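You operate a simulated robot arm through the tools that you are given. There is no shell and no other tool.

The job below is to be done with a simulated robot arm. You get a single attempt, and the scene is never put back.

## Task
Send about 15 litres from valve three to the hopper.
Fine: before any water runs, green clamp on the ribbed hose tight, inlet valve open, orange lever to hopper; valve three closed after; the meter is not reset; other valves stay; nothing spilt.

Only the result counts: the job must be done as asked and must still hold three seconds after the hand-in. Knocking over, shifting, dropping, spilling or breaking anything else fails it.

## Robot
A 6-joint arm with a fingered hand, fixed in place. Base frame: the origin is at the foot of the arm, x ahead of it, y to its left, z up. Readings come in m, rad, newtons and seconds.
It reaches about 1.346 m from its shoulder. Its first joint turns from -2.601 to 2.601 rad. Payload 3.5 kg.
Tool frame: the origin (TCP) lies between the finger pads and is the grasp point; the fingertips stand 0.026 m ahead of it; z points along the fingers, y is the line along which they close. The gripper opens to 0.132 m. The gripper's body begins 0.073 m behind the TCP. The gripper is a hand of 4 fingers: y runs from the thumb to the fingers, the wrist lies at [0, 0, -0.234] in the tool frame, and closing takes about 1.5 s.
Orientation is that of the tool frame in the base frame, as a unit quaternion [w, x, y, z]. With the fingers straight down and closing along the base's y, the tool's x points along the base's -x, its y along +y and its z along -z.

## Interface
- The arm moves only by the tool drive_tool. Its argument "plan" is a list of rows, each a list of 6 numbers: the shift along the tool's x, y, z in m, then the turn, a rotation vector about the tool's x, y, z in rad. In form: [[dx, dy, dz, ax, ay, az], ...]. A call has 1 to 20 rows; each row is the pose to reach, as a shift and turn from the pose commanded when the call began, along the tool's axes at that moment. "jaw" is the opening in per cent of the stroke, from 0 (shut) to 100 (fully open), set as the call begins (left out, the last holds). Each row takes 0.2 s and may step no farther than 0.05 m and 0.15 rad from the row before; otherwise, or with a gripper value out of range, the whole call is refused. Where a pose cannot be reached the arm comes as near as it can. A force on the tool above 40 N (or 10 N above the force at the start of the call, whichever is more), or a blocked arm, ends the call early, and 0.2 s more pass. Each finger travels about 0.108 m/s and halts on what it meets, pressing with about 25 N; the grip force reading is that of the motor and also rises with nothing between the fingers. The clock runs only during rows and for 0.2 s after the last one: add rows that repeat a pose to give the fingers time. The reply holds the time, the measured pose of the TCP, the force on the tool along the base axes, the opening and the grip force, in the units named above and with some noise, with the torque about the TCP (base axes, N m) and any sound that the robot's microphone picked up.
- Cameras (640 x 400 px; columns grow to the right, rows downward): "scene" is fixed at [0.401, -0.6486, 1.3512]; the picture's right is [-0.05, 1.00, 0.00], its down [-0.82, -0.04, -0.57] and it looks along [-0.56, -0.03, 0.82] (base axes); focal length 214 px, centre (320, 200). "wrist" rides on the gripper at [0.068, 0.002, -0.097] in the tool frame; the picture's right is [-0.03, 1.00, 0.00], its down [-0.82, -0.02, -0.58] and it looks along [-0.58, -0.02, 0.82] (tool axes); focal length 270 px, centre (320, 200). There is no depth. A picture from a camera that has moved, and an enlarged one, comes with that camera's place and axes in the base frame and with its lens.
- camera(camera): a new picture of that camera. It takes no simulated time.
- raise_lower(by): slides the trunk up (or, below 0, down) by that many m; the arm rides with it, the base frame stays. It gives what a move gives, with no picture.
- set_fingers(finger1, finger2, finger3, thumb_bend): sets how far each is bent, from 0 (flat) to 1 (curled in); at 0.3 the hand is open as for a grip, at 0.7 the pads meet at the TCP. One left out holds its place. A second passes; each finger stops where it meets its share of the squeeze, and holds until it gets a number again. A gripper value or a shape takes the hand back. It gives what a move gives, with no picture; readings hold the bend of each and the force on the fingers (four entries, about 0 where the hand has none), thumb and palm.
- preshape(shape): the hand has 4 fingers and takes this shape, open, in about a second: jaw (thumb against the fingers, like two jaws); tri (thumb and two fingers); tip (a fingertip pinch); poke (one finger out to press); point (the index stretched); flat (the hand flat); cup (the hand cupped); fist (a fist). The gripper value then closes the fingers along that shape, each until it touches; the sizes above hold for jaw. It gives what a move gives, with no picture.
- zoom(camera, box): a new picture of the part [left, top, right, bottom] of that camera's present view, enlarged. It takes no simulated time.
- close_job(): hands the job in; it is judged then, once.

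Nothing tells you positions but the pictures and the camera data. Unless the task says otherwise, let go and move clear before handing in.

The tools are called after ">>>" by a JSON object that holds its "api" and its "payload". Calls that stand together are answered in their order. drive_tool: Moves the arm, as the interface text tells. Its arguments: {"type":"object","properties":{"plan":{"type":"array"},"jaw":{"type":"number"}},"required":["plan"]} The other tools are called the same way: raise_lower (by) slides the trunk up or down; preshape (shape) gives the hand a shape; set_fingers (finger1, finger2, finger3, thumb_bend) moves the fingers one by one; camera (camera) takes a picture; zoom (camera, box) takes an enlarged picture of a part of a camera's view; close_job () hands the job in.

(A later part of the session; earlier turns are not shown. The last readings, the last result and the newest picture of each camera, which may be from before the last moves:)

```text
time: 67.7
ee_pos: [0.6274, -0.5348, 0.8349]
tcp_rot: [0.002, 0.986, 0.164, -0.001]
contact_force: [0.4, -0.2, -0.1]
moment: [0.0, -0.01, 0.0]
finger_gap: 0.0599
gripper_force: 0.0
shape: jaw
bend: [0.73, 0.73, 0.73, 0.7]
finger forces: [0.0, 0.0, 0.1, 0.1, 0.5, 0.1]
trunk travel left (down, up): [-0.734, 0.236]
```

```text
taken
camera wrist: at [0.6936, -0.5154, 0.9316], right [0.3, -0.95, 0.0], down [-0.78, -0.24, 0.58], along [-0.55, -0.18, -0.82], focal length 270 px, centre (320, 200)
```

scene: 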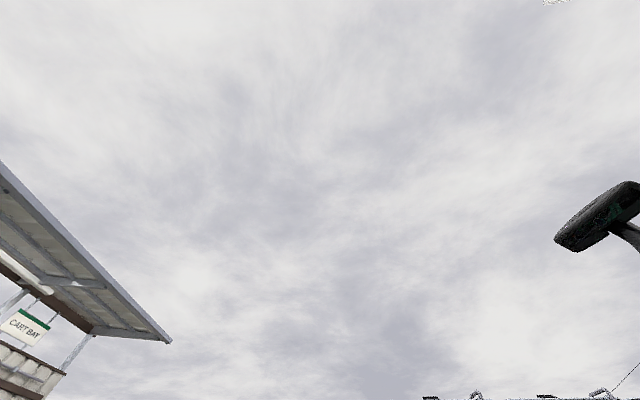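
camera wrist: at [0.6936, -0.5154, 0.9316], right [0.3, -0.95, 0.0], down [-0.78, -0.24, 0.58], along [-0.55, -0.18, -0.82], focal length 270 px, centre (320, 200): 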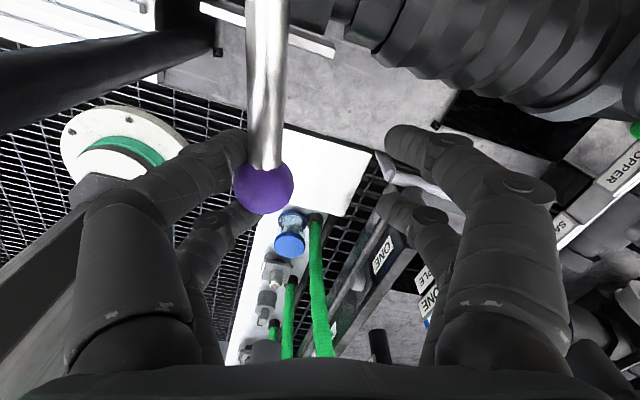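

It swings freely that way. Continuing.

>>> {"api": "drive_tool", "payload": {"plan": [[0.0004, 0.0088, 0, 0, 0, -0.1], [0.0018, 0.0175, 0, 0, 0, -0.2], [0.0039, 0.026, 0, 0, 0, -0.3], [0.007, 0.0343, 0, 0, 0, -0.4], [0.0108, 0.0422, 0, 0, 0, -0.5]]}}

>>> {"api": "camera", "payload": {"camera": "wrist"}}

```text
time: 68.9
ee_pos: [0.6493, -0.5718, 0.836]
tcp_rot: [0.0, 0.915, 0.403, -0.001]
contact_force: [0.7, 0.8, -0.1]
moment: [0.03, 0.01, -0.05]
finger_gap: 0.0591
gripper_force: 0.0
shape: jaw
bend: [0.73, 0.73, 0.73, 0.7]
finger forces: [0.0, 0.0, 0.1, 0.0, 0.7, 0.0]
trunk travel left (down, up): [-0.734, 0.236]
```

```text
taken
camera wrist: at [0.6986, -0.523, 0.9316], right [0.72, -0.69, 0.0], down [-0.57, -0.59, 0.58], along [-0.4, -0.42, -0.81], focal length 270 px, centre (320, 200)
```

wrist: 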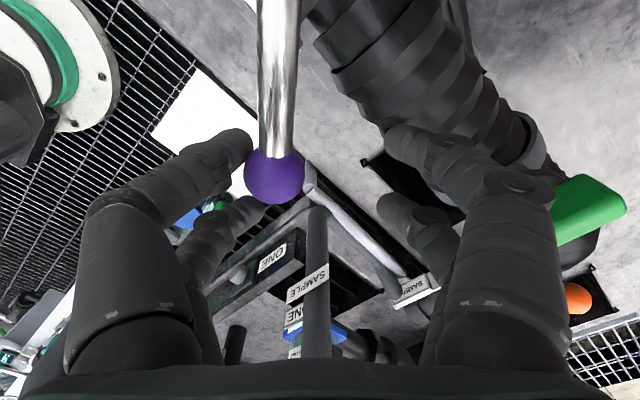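

The leading fingers are nearing the clamp bar and hose top. I'll rise 6 mm and continue carefully.

>>> {"api": "raise_lower", "payload": {"by": 0.006}}

>>> {"api": "drive_tool", "payload": {"plan": [[0.0004, 0.0088, 0, 0, 0, -0.1], [0.0018, 0.0175, 0, 0, 0, -0.2], [0.0039, 0.026, 0, 0, 0, -0.3], [0.007, 0.0343, 0, 0, 0, -0.4]]}}

>>> {"api": "camera", "payload": {"camera": "wrist"}}

```text
time: 69.5
ee_pos: [0.65, -0.5718, 0.8409]
tcp_rot: [0.0, 0.915, 0.403, -0.001]
contact_force: [-0.3, 0.2, -0.5]
moment: [0.01, 0.0, -0.04]
finger_gap: 0.0597
gripper_force: 0.1
shape: jaw
bend: [0.73, 0.73, 0.73, 0.7]
finger forces: [0.0, 0.0, 0.1, 0.0, 0.3, 0.0]
trunk travel left (down, up): [-0.74, 0.23]
```

```text
time: 70.5
ee_pos: [0.6812, -0.59, 0.8418]
tcp_rot: [0.001, 0.816, 0.578, -0.002]
contact_force: [-0.6, 0.7, -0.1]
moment: [0.03, 0.01, 0.0]
finger_gap: 0.06
gripper_force: 0.1
shape: jaw
bend: [0.73, 0.73, 0.73, 0.7]
finger forces: [0.0, 0.0, 0.1, 0.1, 0.4, 0.1]
trunk travel left (down, up): [-0.74, 0.23]
```

```text
taken
camera wrist: at [0.7059, -0.5259, 0.9376], right [0.93, -0.36, 0.0], down [-0.29, -0.76, 0.58], along [-0.21, -0.54, -0.81], focal length 270 px, centre (320, 200)
```

wrist: 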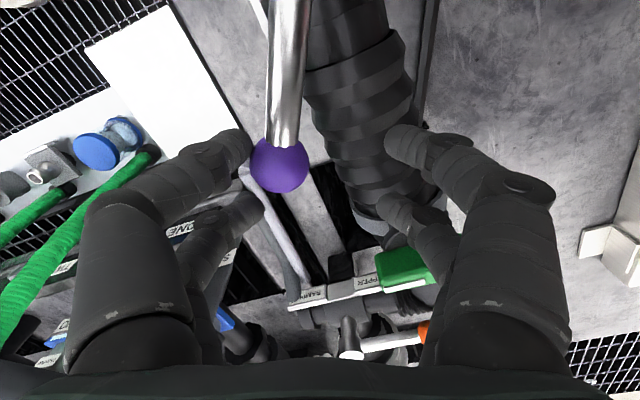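

The rear finger is near the clamp bar. I'll shift the hand 1.2 cm inward toward the pivot before continuing.

>>> {"api": "drive_tool", "payload": {"plan": [[0.012, 0, 0, 0, 0, 0], [0.0124, 0.0078, 0, 0, 0, -0.1], [0.0138, 0.0155, 0, 0, 0, -0.2], [0.0159, 0.024, 0, 0, 0, -0.3]]}}

>>> {"api": "camera", "payload": {"camera": "wrist"}}

```text
time: 71.5
ee_pos: [0.7065, -0.5837, 0.8415]
tcp_rot: [0.0, 0.722, 0.692, -0.001]
contact_force: [-0.1, -1.2, 0.7]
moment: [-0.02, -0.01, 0.04]
finger_gap: 0.0598
gripper_force: 0.0
shape: jaw
bend: [0.73, 0.73, 0.73, 0.7]
finger forces: [0.0, 0.0, 1.1, 0.0, 0.0, 0.0]
trunk travel left (down, up): [-0.74, 0.23]
```

```text
taken
camera wrist: at [0.7128, -0.5145, 0.9376], right [1.0, -0.07, 0.0], down [-0.05, -0.81, 0.58], along [-0.04, -0.58, -0.81], focal length 270 px, centre (320, 200)
```

wrist: 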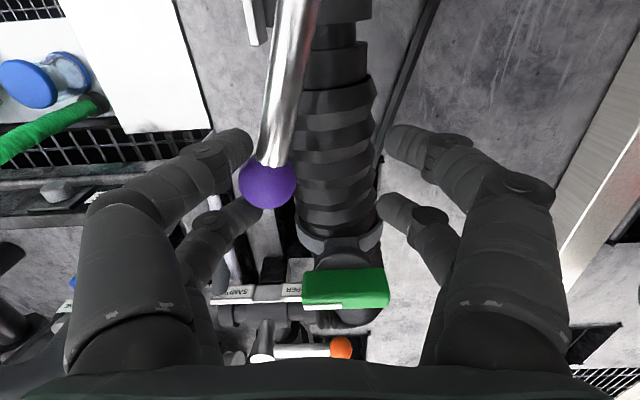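

The lever is at about 73°. I'll push on along +x in small steps until it meets its stop.

>>> {"api": "drive_tool", "payload": {"plan": [[0.0, 0.008, 0, 0, 0, -0.04], [0.0, 0.016, 0, 0, 0, -0.08], [0.0, 0.024, 0, 0, 0, -0.1]]}}

>>> {"api": "camera", "payload": {"camera": "wrist"}}

```text
time: 72.2
ee_pos: [0.7301, -0.5846, 0.8414]
tcp_rot: [0.001, 0.686, 0.727, -0.002]
contact_force: [-1.0, -5.9, 0.7]
moment: [-0.15, 0.06, 0.23]
finger_gap: 0.0606
gripper_force: 0.0
shape: jaw
bend: [0.73, 0.73, 0.73, 0.7]
finger forces: [0.1, 0.0, 5.1, 0.1, 1.1, 0.0]
trunk travel left (down, up): [-0.74, 0.23]
```

```text
taken
camera wrist: at [0.7295, -0.5158, 0.9374], right [1.0, 0.03, 0.0], down [0.03, -0.81, 0.58], along [0.02, -0.58, -0.81], focal length 270 px, centre (320, 200)
```

wrist: 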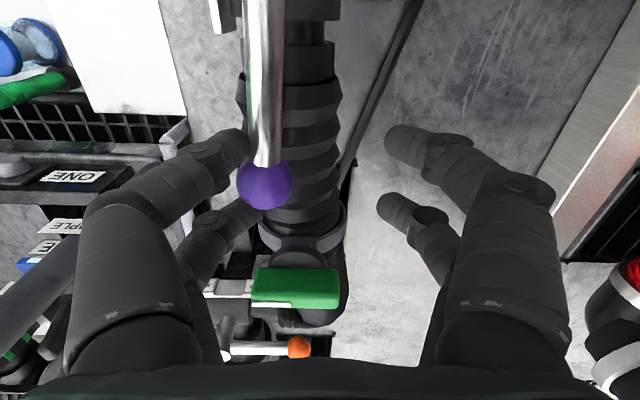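

>>> {"api": "drive_tool", "payload": {"plan": [[-0.003, 0.004, 0, 0, 0, 0], [-0.003, 0.008, 0, 0, 0, 0]]}}

>>> {"api": "zoom", "payload": {"camera": "wrist", "box": [180, 0, 400, 220]}}

```text
time: 72.8
ee_pos: [0.7396, -0.5857, 0.8416]
tcp_rot: [0.001, 0.686, 0.728, -0.001]
contact_force: [-1.1, 0.3, 1.1]
moment: [0.01, 0.05, -0.02]
finger_gap: 0.0517
gripper_force: 0.0
shape: jaw
bend: [0.73, 0.73, 0.73, 0.7]
finger forces: [0.1, 0.0, 0.5, 0.0, 0.9, 0.0]
trunk travel left (down, up): [-0.74, 0.23]
```

```text
1.82 times, centred on (290, 110) of wrist
camera zoom: at [0.7379, -0.5183, 0.9377], right [1.0, 0.03, 0.0], down [0.03, -0.82, 0.58], along [0.02, -0.58, -0.82], focal length 491 px, centre (374, 364)
```

zoom: 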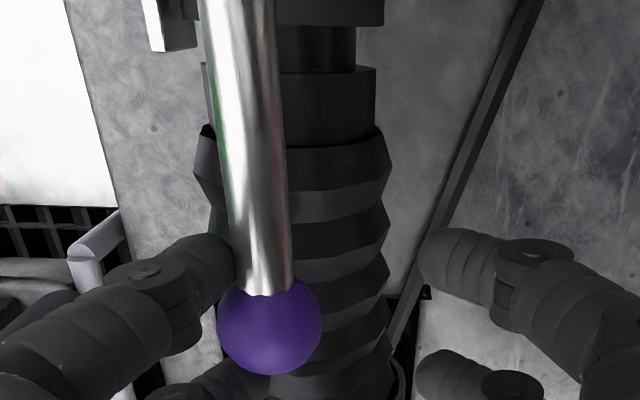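

>>> {"api": "drive_tool", "payload": {"plan": [[0, 0.004, 0, 0, 0, 0], [0, 0.008, 0, 0, 0, 0]]}}

>>> {"api": "zoom", "payload": {"camera": "wrist", "box": [180, 0, 400, 220]}}

```text
time: 73.5
ee_pos: [0.7424, -0.5867, 0.8428]
tcp_rot: [-0.001, 0.688, 0.726, -0.003]
contact_force: [-27.6, -3.2, -2.0]
moment: [-0.09, 0.52, 0.54]
finger_gap: 0.0352
gripper_force: 25.0
shape: jaw
bend: [0.72, 0.69, 0.76, 0.7]
finger forces: [0.0, 0.0, 0.0, 0.0, 25.9, 0.0]
trunk travel left (down, up): [-0.74, 0.23]
```

```text
1.82 times, centred on (290, 110) of wrist
camera zoom: at [0.742, -0.5189, 0.9387], right [1.0, 0.03, -0.01], down [0.03, -0.81, 0.58], along [0.01, -0.58, -0.81], focal length 491 px, centre (374, 364)
```

zoom: 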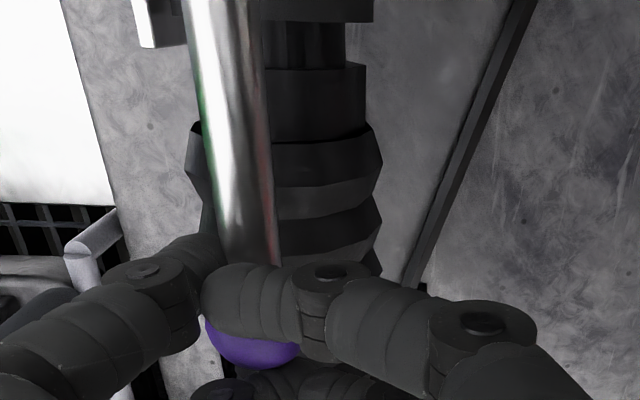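

The lever has met its stop (27 N), along the pipe: inlet open. I'll ease off and open the fingers.

>>> {"api": "drive_tool", "payload": {"plan": [[0, -0.006, 0, 0, 0, 0], [0, -0.01, 0, 0, 0, 0], [0, -0.01, 0, 0, 0, 0], [0, -0.01, 0, 0, 0, 0]], "jaw": 55}}

>>> {"api": "camera", "payload": {"camera": "wrist"}}

```text
time: 74.5
ee_pos: [0.7376, -0.586, 0.8416]
tcp_rot: [0.0, 0.687, 0.727, -0.001]
contact_force: [0.8, 2.1, 2.1]
moment: [0.06, 0.08, -0.07]
finger_gap: 0.0732
gripper_force: 0.1
shape: jaw
bend: [0.72, 0.72, 0.73, 0.7]
finger forces: [0.0, 0.0, 3.1, 0.0, 5.5, 0.1]
trunk travel left (down, up): [-0.74, 0.23]
```

```text
taken
camera wrist: at [0.7367, -0.5188, 0.9379], right [1.0, 0.03, 0.0], down [0.03, -0.81, 0.58], along [0.02, -0.58, -0.82], focal length 270 px, centre (320, 200)
```

wrist: 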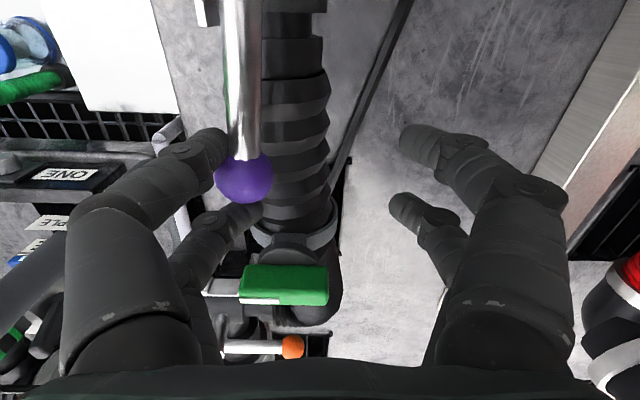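

The knob seems wedged between the two left digits and was dragged back slightly. I'll lift clear and check.

>>> {"api": "raise_lower", "payload": {"by": 0.06}}

>>> {"api": "camera", "payload": {"camera": "wrist"}}

```text
time: 75.5
ee_pos: [0.7371, -0.5874, 0.9016]
tcp_rot: [0.001, 0.687, 0.727, -0.002]
contact_force: [0.3, 1.1, -0.3]
moment: [-0.01, 0.0, 0.0]
finger_gap: 0.0727
gripper_force: 0.0
shape: jaw
bend: [0.72, 0.72, 0.72, 0.7]
finger forces: [0.0, 0.0, 0.1, 0.0, 0.0, 0.1]
trunk travel left (down, up): [-0.8, 0.17]
```

```text
taken
camera wrist: at [0.7366, -0.5194, 0.9975], right [1.0, 0.03, 0.0], down [0.03, -0.81, 0.58], along [0.02, -0.58, -0.81], focal length 270 px, centre (320, 200)
```

wrist: 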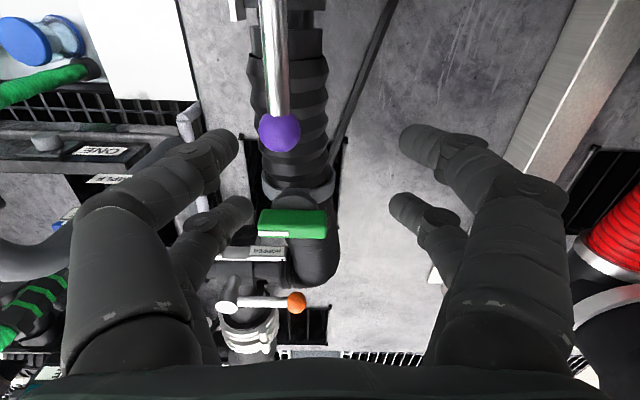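

The inlet knob is at (0.712,-0.588), so the lever lies fully along the pipe. A quick zoom to check all three settings.

>>> {"api": "zoom", "payload": {"camera": "wrist", "box": [200, 0, 360, 340]}}

>>> {"api": "raise_lower", "payload": {"by": 0.13}}

>>> {"api": "camera", "payload": {"camera": "wrist"}}

```text
1.18 times, centred on (280, 170) of wrist
camera zoom: at [0.7366, -0.5194, 0.9975], right [1.0, 0.03, 0.0], down [0.03, -0.81, 0.58], along [0.02, -0.58, -0.81], focal length 318 px, centre (367, 235)
```

zoom: 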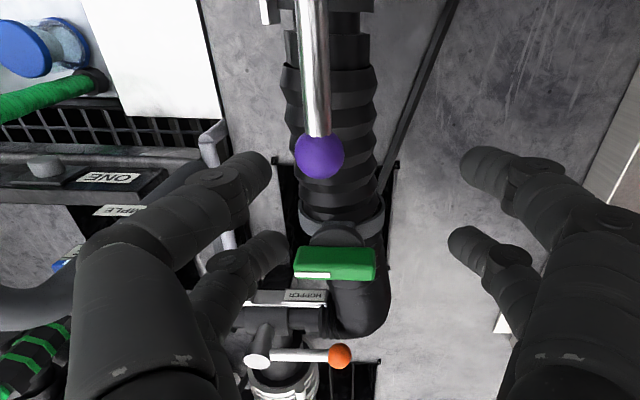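

```text
time: 77.0
ee_pos: [0.738, -0.5877, 1.0314]
tcp_rot: [0.0, 0.687, 0.727, -0.001]
contact_force: [0.0, 0.0, -0.2]
moment: [-0.01, -0.02, -0.01]
finger_gap: 0.0724
gripper_force: 0.1
shape: jaw
bend: [0.72, 0.72, 0.72, 0.7]
finger forces: [0.1, 0.1, 0.1, 0.0, 0.1, 0.0]
trunk travel left (down, up): [-0.93, 0.04]
```

```text
taken
camera wrist: at [0.7366, -0.5195, 1.1275], right [1.0, 0.03, 0.0], down [0.03, -0.81, 0.58], along [0.02, -0.58, -0.81], focal length 270 px, centre (320, 200)
```

wrist: 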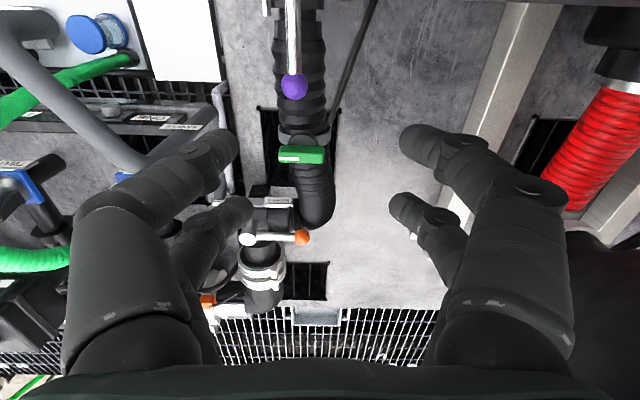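

Clamp across the hose, lever to HOPPER and inlet along the pipe all look right. Now I'll rise fully and travel to above valve THREE.

>>> {"api": "raise_lower", "payload": {"by": 0.04}}

>>> {"api": "drive_tool", "payload": {"plan": [[-0.0188, -0.0426, 0, 0, 0, 0], [-0.0376, -0.0851, 0, 0, 0, 0], [-0.0563, -0.1277, 0, 0, 0, 0], [-0.0751, -0.1702, 0, 0, 0, 0], [-0.0939, -0.2128, 0, 0, 0, 0], [-0.1127, -0.2553, 0, 0, 0, 0], [-0.1314, -0.2979, 0, 0, 0, 0], [-0.1502, -0.3404, 0, 0, 0, 0], [-0.169, -0.383, 0, 0, 0, 0], [-0.1878, -0.4256, 0, 0, 0, 0], [-0.2066, -0.4681, 0, 0, 0, 0], [-0.2253, -0.5107, 0, 0, 0, 0], [-0.2441, -0.5532, 0, 0, 0, 0], [-0.2629, -0.5958, 0, 0, 0, 0], [-0.2817, -0.6383, 0, 0, 0, 0], [-0.3004, -0.6809, 0, 0, 0, 0], [-0.3192, -0.7234, 0, 0, 0, 0], [-0.338, -0.766, 0, 0, 0, 0]], "jaw": 60}}

>>> {"api": "camera", "payload": {"camera": "wrist"}}

```text
time: 77.9
ee_pos: [0.738, -0.5879, 1.0716]
tcp_rot: [0.0, 0.687, 0.727, -0.001]
contact_force: [0.2, 0.1, 0.3]
moment: [0.01, 0.0, -0.01]
finger_gap: 0.0728
gripper_force: 0.0
shape: jaw
bend: [0.72, 0.72, 0.72, 0.7]
finger forces: [0.0, 0.0, 0.0, 0.1, 0.0, 0.1]
trunk travel left (down, up): [-0.97, 0.0]
```

```text
time: 81.7
ee_pos: [-0.0122, -0.9721, 1.0711]
tcp_rot: [-0.001, 0.687, 0.727, -0.002]
contact_force: [-0.9, 0.4, -0.4]
moment: [0.0, -0.02, 0.0]
finger_gap: 0.0786
gripper_force: 0.1
shape: jaw
bend: [0.71, 0.71, 0.71, 0.7]
finger forces: [0.0, 0.0, 0.0, 0.0, 0.0, 0.0]
out of reach, approached as far as the arm can: row 2, 7, 12, 15, 18
trunk travel left (down, up): [-0.97, 0.0]
```

```text
taken
camera wrist: at [-0.0125, -0.9045, 1.1675], right [1.0, 0.03, 0.0], down [0.03, -0.81, 0.58], along [0.02, -0.58, -0.82], focal length 270 px, centre (320, 200)
```

wrist: 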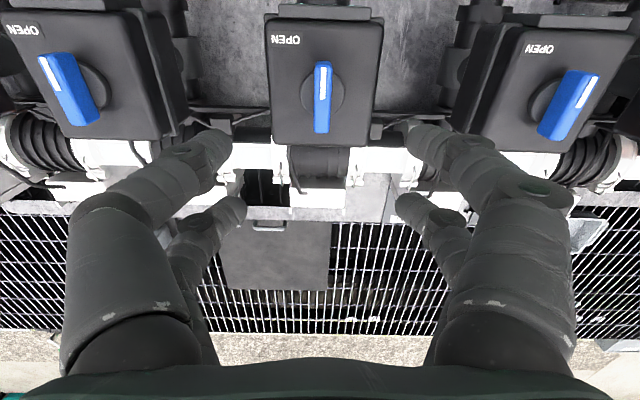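

>>> {"api": "zoom", "payload": {"camera": "wrist", "box": [250, 0, 400, 150]}}

>>> {"api": "zoom", "payload": {"camera": "wrist", "box": [0, 0, 200, 150]}}

```text
2.67 times, centred on (325, 75) of wrist
camera zoom: at [-0.0125, -0.9045, 1.1675], right [1.0, 0.03, 0.0], down [0.03, -0.81, 0.58], along [0.02, -0.58, -0.82], focal length 721 px, centre (307, 533)
```

zoom: 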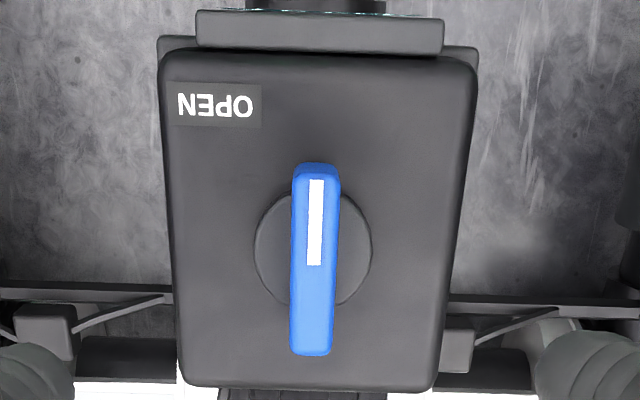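

```text
2.67 times, centred on (100, 75) of wrist
camera zoom: at [-0.0125, -0.9045, 1.1675], right [1.0, 0.03, 0.0], down [0.03, -0.81, 0.58], along [0.02, -0.58, -0.82], focal length 721 px, centre (907, 533)
```

zoom: 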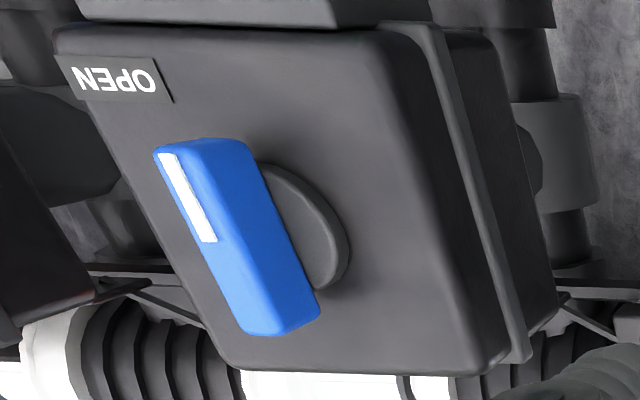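

On THREE, the white pointer end of the handle points to +y and the OPEN mark is counter-clockwise from it. So opening is counter-clockwise, from above. I'll test how far the wrist can turn that way in free air.

>>> {"api": "drive_tool", "payload": {"plan": [[0, 0, 0, 0, 0, -0.15], [0, 0, 0, 0, 0, -0.3], [0, 0, 0, 0, 0, -0.45], [0, 0, 0, 0, 0, -0.6], [0, 0, 0, 0, 0, -0.75], [0, 0, 0, 0, 0, -0.9], [0, 0, 0, 0, 0, -1.05], [0, 0, 0, 0, 0, -1.2], [0, 0, 0, 0, 0, -1.35], [0, 0, 0, 0, 0, -1.5], [0, 0, 0, 0, 0, -1.65]]}}

>>> {"api": "camera", "payload": {"camera": "wrist"}}

```text
time: 84.1
ee_pos: [0.0021, -0.9701, 1.0727]
tcp_rot: [-0.003, 0.09, 0.996, -0.001]
contact_force: [1.1, 0.2, -0.2]
moment: [0.0, -0.01, 0.0]
finger_gap: 0.0785
gripper_force: 0.0
shape: jaw
bend: [0.71, 0.71, 0.71, 0.7]
finger forces: [0.2, 0.1, 0.0, 0.1, 0.1, 0.0]
out of reach, approached as far as the arm can: row 9, 10, 11
trunk travel left (down, up): [-0.97, 0.0]
```

```text
taken
camera wrist: at [-0.064, -0.956, 1.1681], right [0.2, 0.98, 0.0], down [0.8, -0.16, 0.57], along [0.56, -0.12, -0.82], focal length 270 px, centre (320, 200)
```

wrist: 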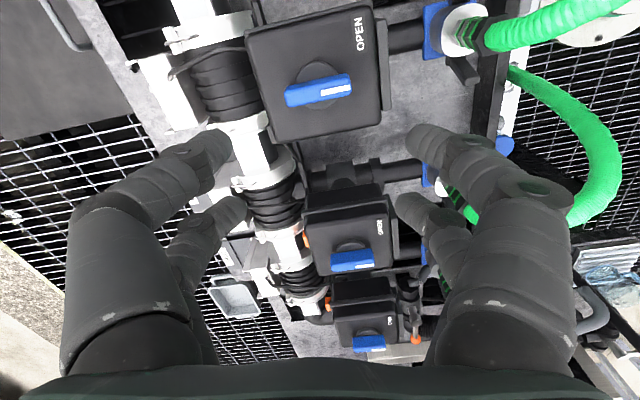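

The wrist allows about 1.3 rad of opening. I'll turn back square to the handle and come down over it.

>>> {"api": "drive_tool", "payload": {"plan": [[0.0011, 0, 0, 0, 0, 0.139], [0.0022, 0, 0, 0, 0, 0.278], [0.0033, 0, 0, 0, 0, 0.417], [0.0044, 0, 0, 0, 0, 0.556], [0.0055, 0.0005, 0, 0, 0, 0.695], [0.0066, 0.0005, 0, 0, 0, 0.834], [0.0077, 0.0005, 0, 0, 0, 0.973], [0.0088, 0.001, 0, 0, 0, 1.112], [0.01, 0.001, 0, 0, 0, 1.251], [0.011, 0.001, 0, 0, 0, 1.391]], "jaw": 60}}

>>> {"api": "raise_lower", "payload": {"by": -0.08}}

>>> {"api": "camera", "payload": {"camera": "wrist"}}

```text
time: 86.3
ee_pos: [-0.0103, -0.9656, 1.0713]
tcp_rot: [-0.002, 0.709, 0.706, -0.003]
contact_force: [0.2, -0.1, 0.3]
moment: [-0.02, 0.01, 0.02]
finger_gap: 0.0785
gripper_force: 0.1
shape: jaw
bend: [0.71, 0.71, 0.71, 0.7]
finger forces: [0.0, 0.0, 0.1, 0.0, 0.1, 0.0]
trunk travel left (down, up): [-0.97, 0.0]
```

```text
time: 87.4
ee_pos: [-0.0108, -0.9652, 0.9911]
tcp_rot: [-0.001, 0.707, 0.707, -0.002]
contact_force: [0.1, -0.2, -0.7]
moment: [-0.02, -0.03, 0.01]
finger_gap: 0.0785
gripper_force: 0.1
shape: jaw
bend: [0.71, 0.71, 0.71, 0.7]
finger forces: [0.1, 0.0, 0.0, 0.0, 0.1, 0.0]
trunk travel left (down, up): [-0.89, 0.08]
```

```text
taken
camera wrist: at [-0.0061, -0.8972, 1.0877], right [1.0, -0.03, -0.01], down [-0.02, -0.81, 0.58], along [-0.02, -0.58, -0.81], focal length 270 px, centre (320, 200)
```

wrist: 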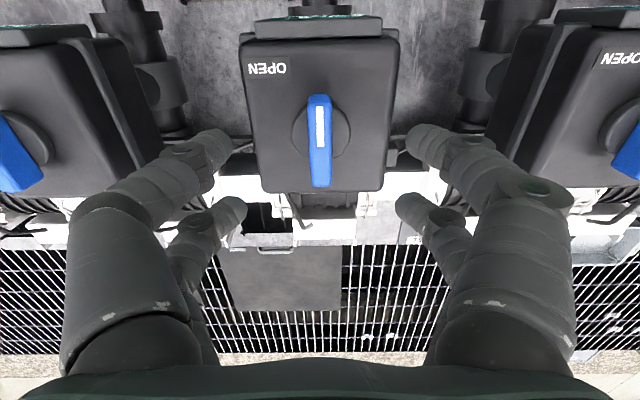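

>>> {"api": "raise_lower", "payload": {"by": -0.05}}

>>> {"api": "camera", "payload": {"camera": "wrist"}}

```text
time: 88.3
ee_pos: [-0.0086, -0.9653, 0.9412]
tcp_rot: [-0.002, 0.707, 0.707, -0.003]
contact_force: [0.2, -0.3, -0.2]
moment: [0.01, -0.01, -0.01]
finger_gap: 0.0789
gripper_force: 0.1
shape: jaw
bend: [0.71, 0.71, 0.71, 0.7]
finger forces: [0.0, 0.1, 0.0, 0.1, 0.0, 0.0]
trunk travel left (down, up): [-0.84, 0.13]
```

```text
taken
camera wrist: at [-0.0061, -0.8972, 1.0376], right [1.0, -0.03, -0.01], down [-0.02, -0.81, 0.58], along [-0.02, -0.58, -0.81], focal length 270 px, centre (320, 200)
```

wrist: 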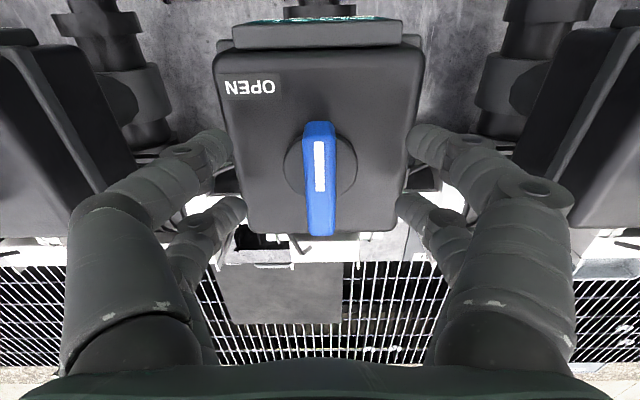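

>>> {"api": "raise_lower", "payload": {"by": -0.011}}

>>> {"api": "drive_tool", "payload": {"plan": [[-0.001, 0, 0, 0, 0, 0], [-0.001, 0, 0, 0, 0, 0], [-0.001, 0, 0, 0, 0, 0], [-0.001, 0, 0, 0, 0, 0], [-0.001, 0, 0, 0, 0, 0]], "jaw": 5}}

>>> {"api": "camera", "payload": {"camera": "wrist"}}

>>> {"api": "zoom", "payload": {"camera": "wrist", "box": [230, 0, 420, 80]}}

```text
time: 88.9
ee_pos: [-0.0091, -0.9656, 0.9297]
tcp_rot: [-0.001, 0.707, 0.707, -0.002]
contact_force: [0.5, 0.0, -0.6]
moment: [0.0, 0.04, 0.0]
finger_gap: 0.0786
gripper_force: 0.1
shape: jaw
bend: [0.71, 0.71, 0.71, 0.7]
finger forces: [0.0, 0.0, 0.0, 0.1, 0.0, 0.0]
trunk travel left (down, up): [-0.829, 0.141]
```

```text
time: 90.1
ee_pos: [-0.0102, -0.9673, 0.9311]
tcp_rot: [0.0, 0.707, 0.707, -0.002]
contact_force: [-0.1, -6.0, 7.8]
moment: [-0.32, -0.12, 0.17]
finger_gap: 0.0107
gripper_force: 24.5
shape: jaw
bend: [0.71, 0.71, 0.71, 0.7]
finger forces: [25.7, 26.6, 25.3, 0.0, 21.4, 0.0]
trunk travel left (down, up): [-0.829, 0.141]
```

```text
taken
camera wrist: at [-0.0065, -0.8985, 1.0269], right [1.0, -0.03, -0.01], down [-0.02, -0.81, 0.58], along [-0.02, -0.58, -0.81], focal length 270 px, centre (320, 200)
```

wrist: 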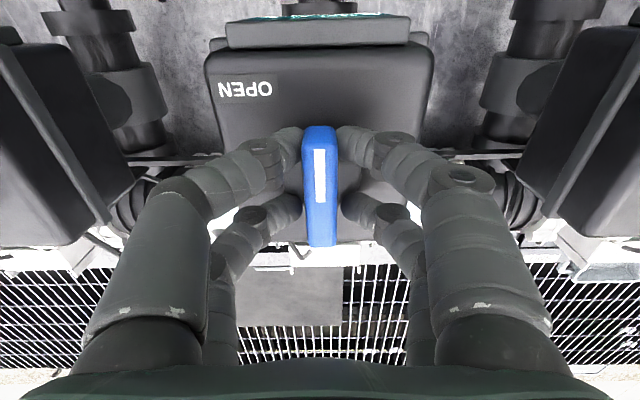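

```text
3.37 times, centred on (325, 40) of wrist
camera zoom: at [-0.0065, -0.8985, 1.0269], right [1.0, -0.03, -0.01], down [-0.02, -0.81, 0.58], along [-0.02, -0.58, -0.81], focal length 910 px, centre (303, 739)
```

zoom: 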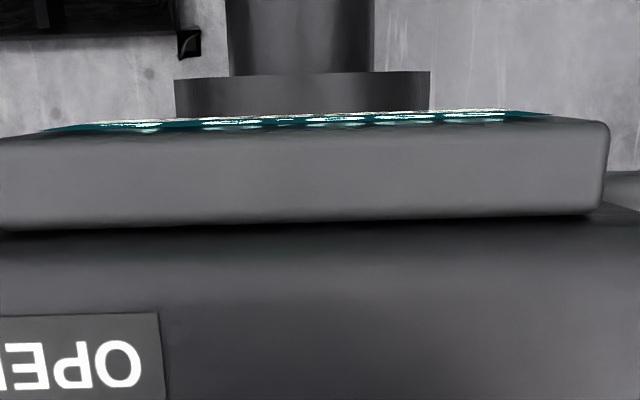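

The handle is gripped, but the display can't be read from here. I'll give a small trial pulse, turning counter-clockwise 0.5 rad and back to closed. Then I'll back off to read the meter.

>>> {"api": "drive_tool", "payload": {"plan": [[0, 0, 0, 0, 0, -0.13], [0, 0, 0, 0, 0, -0.26], [0, 0, 0, 0, 0, -0.39], [0, 0, 0, 0, 0, -0.5], [0, 0, 0, 0, 0, -0.37], [0, 0, 0, 0, 0, -0.24], [0, 0, 0, 0, 0, -0.11], [0, 0, 0, 0, 0, 0.02]]}}

>>> {"api": "camera", "payload": {"camera": "wrist"}}

```text
time: 91.9
ee_pos: [-0.009, -0.9659, 0.9308]
tcp_rot: [0.0, 0.714, 0.7, -0.004]
contact_force: [-0.7, -13.3, 15.7]
moment: [-0.58, -0.1, 0.74]
finger_gap: 0.011
gripper_force: 25.2
shape: jaw
bend: [0.71, 0.71, 0.71, 0.7]
finger forces: [30.8, 26.8, 34.8, 0.0, 26.0, 0.1]
trunk travel left (down, up): [-0.829, 0.141]
```

```text
taken
camera wrist: at [-0.005, -0.8983, 1.0268], right [1.0, -0.05, 0.0], down [-0.03, -0.81, 0.58], along [-0.03, -0.58, -0.81], focal length 270 px, centre (320, 200)
```

wrist: 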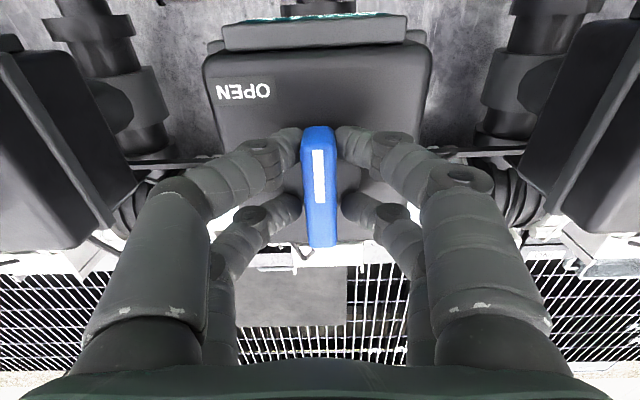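

The handle is back against its closed stop. I'll release, rise and back off to read the meter.

>>> {"api": "drive_tool", "payload": {"plan": [[0, 0, 0, 0, 0, 0], [0, 0, 0, 0, 0, 0], [0, 0, 0, 0, 0, 0], [0, 0, 0, 0, 0, 0]], "jaw": 60}}

>>> {"api": "raise_lower", "payload": {"by": 0.141}}

>>> {"api": "drive_tool", "payload": {"plan": [[0.04, 0, 0, 0, 0, 0], [0.08, 0, 0, 0, 0, 0], [0.11, 0, 0, 0, 0, 0]]}}

>>> {"api": "zoom", "payload": {"camera": "wrist", "box": [240, 90, 420, 240]}}

```text
time: 92.9
ee_pos: [-0.0099, -0.9661, 0.9309]
tcp_rot: [-0.001, 0.715, 0.7, -0.004]
contact_force: [-0.2, 0.4, 0.8]
moment: [0.01, 0.01, 0.02]
finger_gap: 0.0786
gripper_force: 0.0
shape: jaw
bend: [0.71, 0.71, 0.71, 0.7]
finger forces: [0.0, 0.0, 0.0, 0.0, 0.0, 0.0]
trunk travel left (down, up): [-0.829, 0.141]
```

```text
time: 94.6
ee_pos: [-0.0096, -0.965, 1.0713]
tcp_rot: [-0.001, 0.714, 0.7, -0.003]
contact_force: [-0.6, -0.4, 0.1]
moment: [-0.01, -0.02, -0.02]
finger_gap: 0.0787
gripper_force: 0.0
shape: jaw
bend: [0.71, 0.71, 0.71, 0.7]
finger forces: [0.0, 0.0, 0.1, 0.1, 0.1, 0.1]
trunk travel left (down, up): [-0.97, 0.0]
```

```text
time: 95.4
ee_pos: [-0.0082, -0.8569, 1.071]
tcp_rot: [-0.001, 0.715, 0.699, -0.002]
contact_force: [-0.4, -0.6, 0.0]
moment: [0.01, 0.01, 0.04]
finger_gap: 0.0787
gripper_force: 0.1
shape: jaw
bend: [0.71, 0.71, 0.71, 0.7]
finger forces: [0.0, 0.0, 0.1, 0.0, 0.0, 0.1]
trunk travel left (down, up): [-0.97, 0.0]
```

```text
2.67 times, centred on (330, 165) of wrist
camera zoom: at [-0.0034, -0.7891, 1.1677], right [1.0, -0.05, -0.01], down [-0.03, -0.81, 0.58], along [-0.03, -0.58, -0.81], focal length 721 px, centre (293, 293)
```

zoom: 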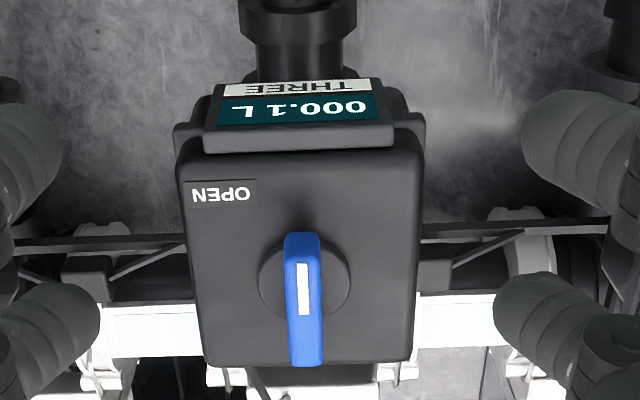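

The meter reads 000.1 L, so counter-clockwise is open and the flow is gentle. Now a longer metered pulse: re-grip, open wide, hold, then close.

>>> {"api": "drive_tool", "payload": {"plan": [[-0.04, 0, 0, 0, 0, 0], [-0.08, 0, 0, 0, 0, 0], [-0.11, 0, 0, 0, 0, -0.015]]}}

>>> {"api": "raise_lower", "payload": {"by": -0.141}}

>>> {"api": "drive_tool", "payload": {"plan": [[0, 0, 0, 0, 0, 0], [0, 0, 0, 0, 0, 0], [0, 0, 0, 0, 0, 0], [0, 0, 0, 0, 0, 0], [0, 0, 0, 0, 0, 0]], "jaw": 5}}

>>> {"api": "camera", "payload": {"camera": "wrist"}}

```text
time: 96.2
ee_pos: [-0.0083, -0.968, 1.0702]
tcp_rot: [-0.001, 0.709, 0.705, -0.002]
contact_force: [-0.5, 0.2, -0.8]
moment: [-0.01, -0.02, 0.0]
finger_gap: 0.0784
gripper_force: 0.0
shape: jaw
bend: [0.71, 0.71, 0.71, 0.7]
finger forces: [0.0, 0.1, 0.1, 0.0, 0.0, 0.1]
trunk travel left (down, up): [-0.97, 0.0]
```

```text
time: 97.9
ee_pos: [-0.0082, -0.9674, 0.9302]
tcp_rot: [-0.001, 0.709, 0.705, -0.003]
contact_force: [-0.4, -0.5, 0.0]
moment: [0.01, 0.0, -0.02]
finger_gap: 0.0787
gripper_force: 0.0
shape: jaw
bend: [0.71, 0.71, 0.71, 0.7]
finger forces: [0.1, 0.1, 0.0, 0.0, 0.0, 0.1]
trunk travel left (down, up): [-0.829, 0.141]
```

```text
time: 99.1
ee_pos: [-0.0088, -0.9664, 0.9301]
tcp_rot: [-0.001, 0.709, 0.705, -0.002]
contact_force: [-0.5, -3.0, 4.2]
moment: [-0.21, -0.05, 0.17]
finger_gap: 0.0145
gripper_force: 25.2
shape: jaw
bend: [0.71, 0.72, 0.72, 0.7]
finger forces: [25.5, 23.0, 23.1, 0.0, 21.3, 0.0]
trunk travel left (down, up): [-0.829, 0.141]
```

```text
taken
camera wrist: at [-0.0044, -0.8985, 1.0267], right [1.0, -0.03, -0.01], down [-0.02, -0.81, 0.58], along [-0.02, -0.58, -0.81], focal length 270 px, centre (320, 200)
```

wrist: 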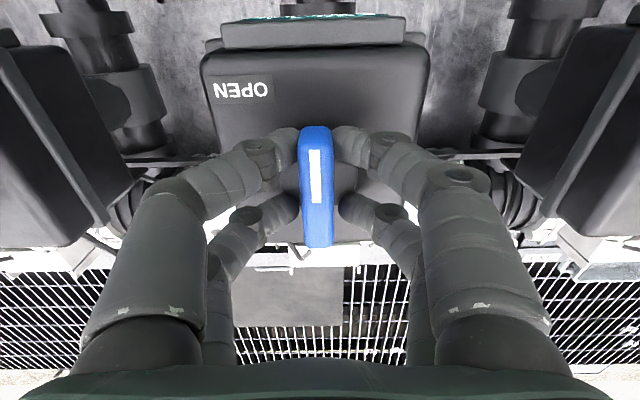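

The handle is gripped squarely. I'll open by about 1.1 rad and hold briefly, then check the picture.

>>> {"api": "drive_tool", "payload": {"plan": [[0, 0, 0, 0, 0, -0.14], [0, 0, 0, 0, 0, -0.28], [0, 0, 0, 0, 0, -0.42], [0, 0, 0, 0, 0, -0.56], [0, 0, 0, 0, 0, -0.7], [0, 0, 0, 0, 0, -0.84], [0, 0, 0, 0, 0, -0.98], [0, 0, 0, 0, 0, -1.1], [0, 0, 0, 0, 0, -1.1]]}}

>>> {"api": "camera", "payload": {"camera": "wrist"}}

```text
time: 101.1
ee_pos: [-0.0075, -0.967, 0.9305]
tcp_rot: [-0.003, 0.235, 0.972, -0.001]
contact_force: [-11.1, -5.4, 4.5]
moment: [-0.37, 0.14, -0.02]
finger_gap: 0.0139
gripper_force: 25.5
shape: jaw
bend: [0.71, 0.72, 0.72, 0.7]
finger forces: [35.2, 24.4, 28.2, 0.0, 24.6, 0.0]
trunk travel left (down, up): [-0.829, 0.141]
```

```text
taken
camera wrist: at [-0.0672, -0.933, 1.027], right [0.48, 0.88, 0.0], down [0.72, -0.39, 0.57], along [0.5, -0.28, -0.82], focal length 270 px, centre (320, 200)
```

wrist: 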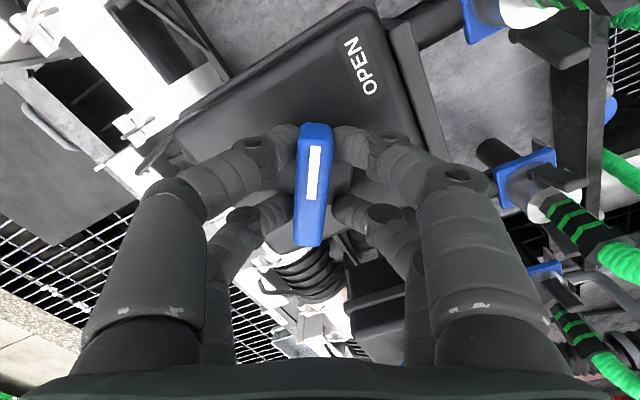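

The handle follows; the valve is open about 1.1 rad. I'll hold about 3 s and close.

>>> {"api": "drive_tool", "payload": {"plan": [[0, 0, 0, 0, 0, 0], [0, 0, 0, 0, 0, 0], [0, 0, 0, 0, 0, 0], [0, 0, 0, 0, 0, 0], [0, 0, 0, 0, 0, 0], [0, 0, 0, 0, 0, 0], [0, 0, 0, 0, 0, 0], [0, 0, 0, 0, 0, 0], [0, 0, 0, 0, 0, 0], [0, 0, 0, 0, 0, 0], [0, 0, 0, 0, 0, 0.14], [0, 0, 0, 0, 0, 0.28], [0, 0, 0, 0, 0, 0.42], [0, 0, 0, 0, 0, 0.56], [0, 0, 0, 0, 0, 0.7], [0, 0, 0, 0, 0, 0.84], [0, 0, 0, 0, 0, 0.98], [0, 0, 0, 0, 0, 1.12]]}}

>>> {"api": "drive_tool", "payload": {"plan": [[0, 0, 0, 0, 0, 0], [0, 0, 0, 0, 0, 0], [0, 0, 0, 0, 0, 0], [0, 0, 0, 0, 0, 0]], "jaw": 60}}

>>> {"api": "raise_lower", "payload": {"by": 0.141}}

>>> {"api": "drive_tool", "payload": {"plan": [[0.04, 0, 0, 0, 0, 0], [0.08, 0, 0, 0, 0, 0], [0.11, 0, 0, 0, 0, 0]]}}

>>> {"api": "zoom", "payload": {"camera": "wrist", "box": [240, 90, 420, 240]}}

```text
time: 104.9
ee_pos: [-0.0079, -0.9667, 0.9306]
tcp_rot: [-0.001, 0.716, 0.698, -0.003]
contact_force: [2.1, -6.0, 9.8]
moment: [-0.45, -0.23, 0.9]
finger_gap: 0.0139
gripper_force: 25.2
shape: jaw
bend: [0.71, 0.72, 0.72, 0.7]
finger forces: [37.4, 26.4, 34.2, 0.0, 23.6, 0.0]
trunk travel left (down, up): [-0.829, 0.141]
```

```text
time: 105.9
ee_pos: [-0.0079, -0.9678, 0.9301]
tcp_rot: [-0.001, 0.716, 0.698, -0.003]
contact_force: [-0.2, -0.2, 0.3]
moment: [0.0, -0.01, -0.01]
finger_gap: 0.0788
gripper_force: 0.1
shape: jaw
bend: [0.71, 0.71, 0.71, 0.7]
finger forces: [0.0, 0.0, 0.0, 0.0, 0.0, 0.0]
trunk travel left (down, up): [-0.829, 0.141]
```

```text
time: 107.6
ee_pos: [-0.0089, -0.9674, 1.0693]
tcp_rot: [-0.001, 0.717, 0.698, -0.002]
contact_force: [0.0, 0.8, 0.3]
moment: [0.02, -0.02, 0.01]
finger_gap: 0.0787
gripper_force: 0.1
shape: jaw
bend: [0.71, 0.71, 0.71, 0.7]
finger forces: [0.0, 0.0, 0.0, 0.1, 0.1, 0.0]
trunk travel left (down, up): [-0.97, 0.0]
```

```text
time: 108.4
ee_pos: [-0.0034, -0.8573, 1.0715]
tcp_rot: [-0.001, 0.716, 0.698, -0.003]
contact_force: [0.1, 0.2, 0.3]
moment: [0.01, -0.01, 0.0]
finger_gap: 0.0788
gripper_force: 0.1
shape: jaw
bend: [0.71, 0.71, 0.71, 0.7]
finger forces: [0.1, 0.0, 0.0, 0.0, 0.0, 0.1]
trunk travel left (down, up): [-0.97, 0.0]
```

```text
2.67 times, centred on (330, 165) of wrist
camera zoom: at [0.0023, -0.7891, 1.1676], right [1.0, -0.05, -0.01], down [-0.04, -0.81, 0.58], along [-0.03, -0.58, -0.81], focal length 721 px, centre (293, 293)
```

zoom: 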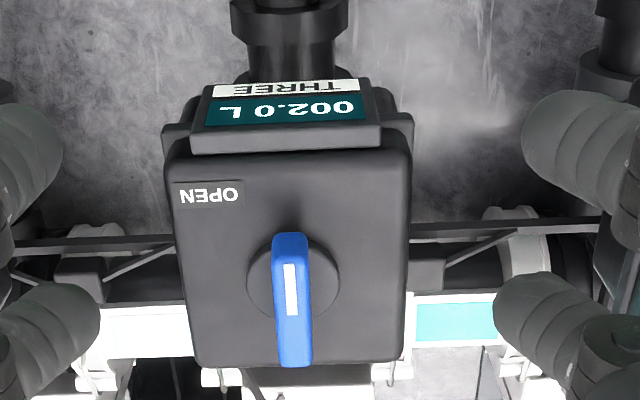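

Now 002.0 L, so this pulse gave about 1.9 L at roughly 0.5 L/s. A teal patch has appeared at the white pipe; I'll take a look at it.

>>> {"api": "camera", "payload": {"camera": "wrist"}}

>>> {"api": "zoom", "payload": {"camera": "wrist", "box": [360, 170, 480, 250]}}

```text
taken
camera wrist: at [0.0023, -0.7891, 1.1676], right [1.0, -0.05, -0.01], down [-0.04, -0.81, 0.58], along [-0.03, -0.58, -0.81], focal length 270 px, centre (320, 200)
```

wrist: 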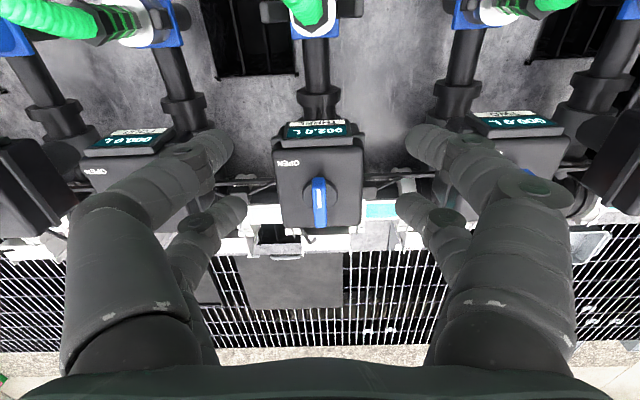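

```text
5.00 times, centred on (420, 210) of wrist
camera zoom: at [0.0023, -0.7891, 1.1676], right [1.0, -0.05, -0.01], down [-0.04, -0.81, 0.58], along [-0.03, -0.58, -0.81], focal length 1351 px, centre (-180, 150)
```

zoom: 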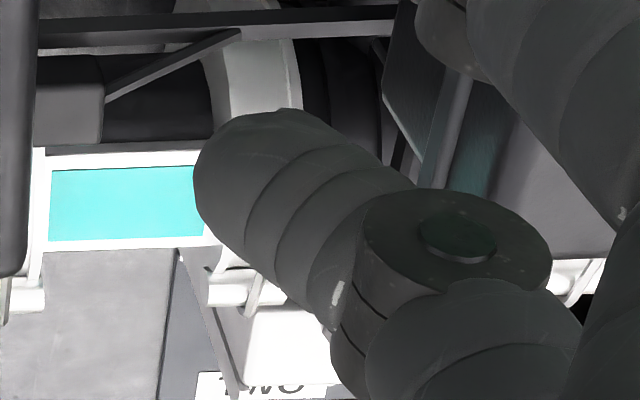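

A sight window downstream of THREE shows water now, so the flow is going the right way. Next a longer pulse, aiming for a total of about 8 L.

>>> {"api": "drive_tool", "payload": {"plan": [[-0.04, 0, 0, 0, 0, 0], [-0.08, 0, 0, 0, 0, 0], [-0.11, -0.003, 0, 0, 0, -0.015]]}}

>>> {"api": "raise_lower", "payload": {"by": -0.141}}

>>> {"api": "drive_tool", "payload": {"plan": [[0, 0, 0, 0, 0, 0], [0, 0, 0, 0, 0, 0], [0, 0, 0, 0, 0, 0], [0, 0, 0, 0, 0, 0], [0, 0, 0, 0, 0, 0]], "jaw": 5}}

>>> {"api": "camera", "payload": {"camera": "wrist"}}

```text
time: 109.2
ee_pos: [-0.0099, -0.9696, 1.0699]
tcp_rot: [-0.001, 0.71, 0.704, -0.003]
contact_force: [0.2, 0.4, -0.7]
moment: [0.0, -0.01, 0.0]
finger_gap: 0.0785
gripper_force: 0.0
shape: jaw
bend: [0.71, 0.71, 0.71, 0.7]
finger forces: [0.0, 0.1, 0.0, 0.0, 0.1, 0.0]
out of reach, approached as far as the arm can: row 2
trunk travel left (down, up): [-0.97, 0.0]
```

```text
time: 110.9
ee_pos: [-0.0096, -0.9686, 0.93]
tcp_rot: [-0.002, 0.71, 0.704, -0.003]
contact_force: [-0.1, -0.1, 0.7]
moment: [-0.01, 0.02, -0.03]
finger_gap: 0.079
gripper_force: 0.0
shape: jaw
bend: [0.71, 0.71, 0.71, 0.7]
finger forces: [0.0, 0.0, 0.0, 0.0, 0.0, 0.1]
trunk travel left (down, up): [-0.829, 0.141]
```

```text
time: 112.1
ee_pos: [-0.0094, -0.969, 0.9303]
tcp_rot: [-0.001, 0.711, 0.703, -0.003]
contact_force: [1.6, -3.5, 5.7]
moment: [-0.14, -0.25, 0.37]
finger_gap: 0.0144
gripper_force: 25.3
shape: jaw
bend: [0.72, 0.72, 0.72, 0.7]
finger forces: [29.0, 23.3, 24.2, 0.0, 20.7, 0.1]
trunk travel left (down, up): [-0.829, 0.141]
```

```text
taken
camera wrist: at [-0.005, -0.9007, 1.0268], right [1.0, -0.04, 0.0], down [-0.03, -0.81, 0.58], along [-0.02, -0.58, -0.81], focal length 270 px, centre (320, 200)
```

wrist: 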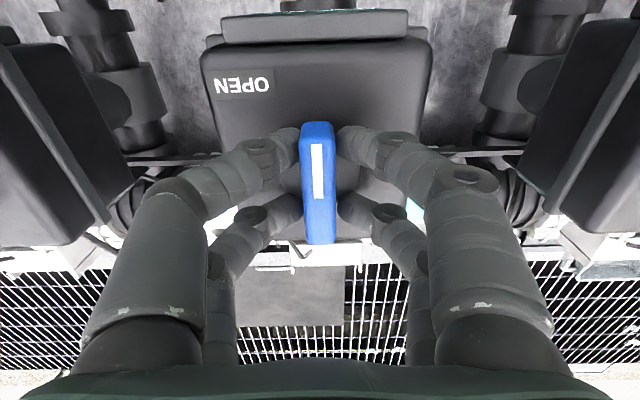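

Gripped again. I'll open, hold for about 11 s in total, and close.

>>> {"api": "drive_tool", "payload": {"plan": [[0, 0, 0, 0, 0, -0.14], [0, 0, 0, 0, 0, -0.28], [0, 0, 0, 0, 0, -0.42], [0, 0, 0, 0, 0, -0.56], [0, 0, 0, 0, 0, -0.7], [0, 0, 0, 0, 0, -0.84], [0, 0, 0, 0, 0, -0.98], [0, 0, 0, 0, 0, -1.1], [0, 0, 0, 0, 0, -1.1], [0, 0, 0, 0, 0, -1.1], [0, 0, 0, 0, 0, -1.1], [0, 0, 0, 0, 0, -1.1], [0, 0, 0, 0, 0, -1.1], [0, 0, 0, 0, 0, -1.1], [0, 0, 0, 0, 0, -1.1], [0, 0, 0, 0, 0, -1.1], [0, 0, 0, 0, 0, -1.1], [0, 0, 0, 0, 0, -1.1], [0, 0, 0, 0, 0, -1.1], [0, 0, 0, 0, 0, -1.1]]}}

>>> {"api": "drive_tool", "payload": {"plan": [[0, 0, 0, 0, 0, 0], [0, 0, 0, 0, 0, 0], [0, 0, 0, 0, 0, 0], [0, 0, 0, 0, 0, 0], [0, 0, 0, 0, 0, 0], [0, 0, 0, 0, 0, 0], [0, 0, 0, 0, 0, 0], [0, 0, 0, 0, 0, 0], [0, 0, 0, 0, 0, 0], [0, 0, 0, 0, 0, 0], [0, 0, 0, 0, 0, 0], [0, 0, 0, 0, 0, 0], [0, 0, 0, 0, 0, 0], [0, 0, 0, 0, 0, 0], [0, 0, 0, 0, 0, 0], [0, 0, 0, 0, 0, 0], [0, 0, 0, 0, 0, 0], [0, 0, 0, 0, 0, 0], [0, 0, 0, 0, 0, 0], [0, 0, 0, 0, 0, 0]]}}

>>> {"api": "drive_tool", "payload": {"plan": [[0, 0, 0, 0, 0, 0], [0, 0, 0, 0, 0, 0], [0, 0, 0, 0, 0, 0], [0, 0, 0, 0, 0, 0], [0, 0, 0, 0, 0, 0], [0, 0, 0, 0, 0, 0], [0, 0, 0, 0, 0, 0], [0, 0, 0, 0, 0, 0], [0, 0, 0, 0, 0, 0], [0, 0, 0, 0, 0, 0], [0, 0, 0, 0, 0, 0], [0, 0, 0, 0, 0, 0.14], [0, 0, 0, 0, 0, 0.28], [0, 0, 0, 0, 0, 0.42], [0, 0, 0, 0, 0, 0.56], [0, 0, 0, 0, 0, 0.7], [0, 0, 0, 0, 0, 0.84], [0, 0, 0, 0, 0, 0.98], [0, 0, 0, 0, 0, 1.12]]}}

>>> {"api": "drive_tool", "payload": {"plan": [[0, 0, 0, 0, 0, 0], [0, 0, 0, 0, 0, 0], [0, 0, 0, 0, 0, 0], [0, 0, 0, 0, 0, 0]], "jaw": 60}}

>>> {"api": "raise_lower", "payload": {"by": 0.141}}

>>> {"api": "drive_tool", "payload": {"plan": [[0.04, 0, 0, 0, 0, 0], [0.08, 0, 0, 0, 0, 0], [0.11, 0, 0, 0, 0, 0]]}}

>>> {"api": "zoom", "payload": {"camera": "wrist", "box": [240, 90, 420, 240]}}

```text
time: 116.3
ee_pos: [-0.0092, -0.9693, 0.9308]
tcp_rot: [-0.003, 0.238, 0.971, -0.002]
contact_force: [5.1, -2.0, 4.9]
moment: [-0.06, -0.29, 0.04]
finger_gap: 0.0135
gripper_force: 24.7
shape: jaw
bend: [0.72, 0.72, 0.72, 0.7]
finger forces: [27.3, 28.2, 24.4, 0.0, 22.0, 0.0]
trunk travel left (down, up): [-0.829, 0.141]
```

```text
time: 120.5
ee_pos: [-0.0088, -0.9697, 0.931]
tcp_rot: [-0.002, 0.239, 0.971, -0.002]
contact_force: [5.3, -0.2, 2.5]
moment: [0.01, -0.34, 0.04]
finger_gap: 0.0136
gripper_force: 25.3
shape: jaw
bend: [0.72, 0.72, 0.72, 0.7]
finger forces: [27.9, 28.4, 23.5, 0.0, 21.9, 0.0]
trunk travel left (down, up): [-0.829, 0.141]
```

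```text
time: 124.5
ee_pos: [-0.0095, -0.9695, 0.9313]
tcp_rot: [-0.001, 0.718, 0.696, -0.003]
contact_force: [2.3, -12.5, 11.3]
moment: [-0.5, -0.19, 1.38]
finger_gap: 0.0136
gripper_force: 24.8
shape: jaw
bend: [0.72, 0.72, 0.72, 0.7]
finger forces: [47.6, 25.7, 50.0, 0.0, 24.5, 0.0]
trunk travel left (down, up): [-0.829, 0.141]
```

```text
time: 125.5
ee_pos: [-0.0087, -0.9682, 0.9298]
tcp_rot: [-0.002, 0.719, 0.695, -0.002]
contact_force: [0.7, -0.6, 0.0]
moment: [0.03, 0.01, -0.01]
finger_gap: 0.0787
gripper_force: 0.0
shape: jaw
bend: [0.71, 0.71, 0.71, 0.7]
finger forces: [0.0, 0.0, 0.0, 0.0, 0.0, 0.1]
trunk travel left (down, up): [-0.829, 0.141]
```

```text
time: 127.1
ee_pos: [-0.0082, -0.969, 1.0708]
tcp_rot: [-0.001, 0.718, 0.696, -0.003]
contact_force: [-0.4, -1.3, 0.6]
moment: [-0.05, 0.0, 0.0]
finger_gap: 0.0788
gripper_force: 0.1
shape: jaw
bend: [0.71, 0.71, 0.71, 0.7]
finger forces: [0.1, 0.0, 0.0, 0.0, 0.1, 0.0]
trunk travel left (down, up): [-0.97, 0.0]
```

```text
time: 127.9
ee_pos: [-0.0063, -0.8559, 1.0729]
tcp_rot: [-0.002, 0.718, 0.696, -0.002]
contact_force: [0.0, 0.5, -0.1]
moment: [-0.02, -0.03, -0.01]
finger_gap: 0.0789
gripper_force: 0.1
shape: jaw
bend: [0.71, 0.71, 0.71, 0.7]
finger forces: [0.0, 0.0, 0.1, 0.0, 0.1, 0.0]
trunk travel left (down, up): [-0.97, 0.0]
```

```text
2.67 times, centred on (330, 165) of wrist
camera zoom: at [-0.001, -0.7886, 1.1676], right [1.0, -0.06, -0.01], down [-0.04, -0.81, 0.58], along [-0.04, -0.58, -0.81], focal length 721 px, centre (293, 293)
```

zoom: 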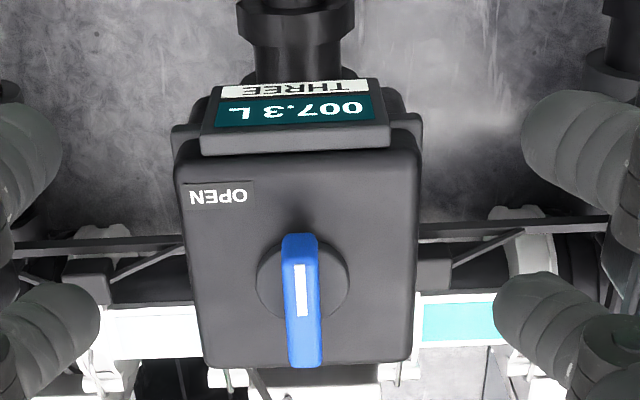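

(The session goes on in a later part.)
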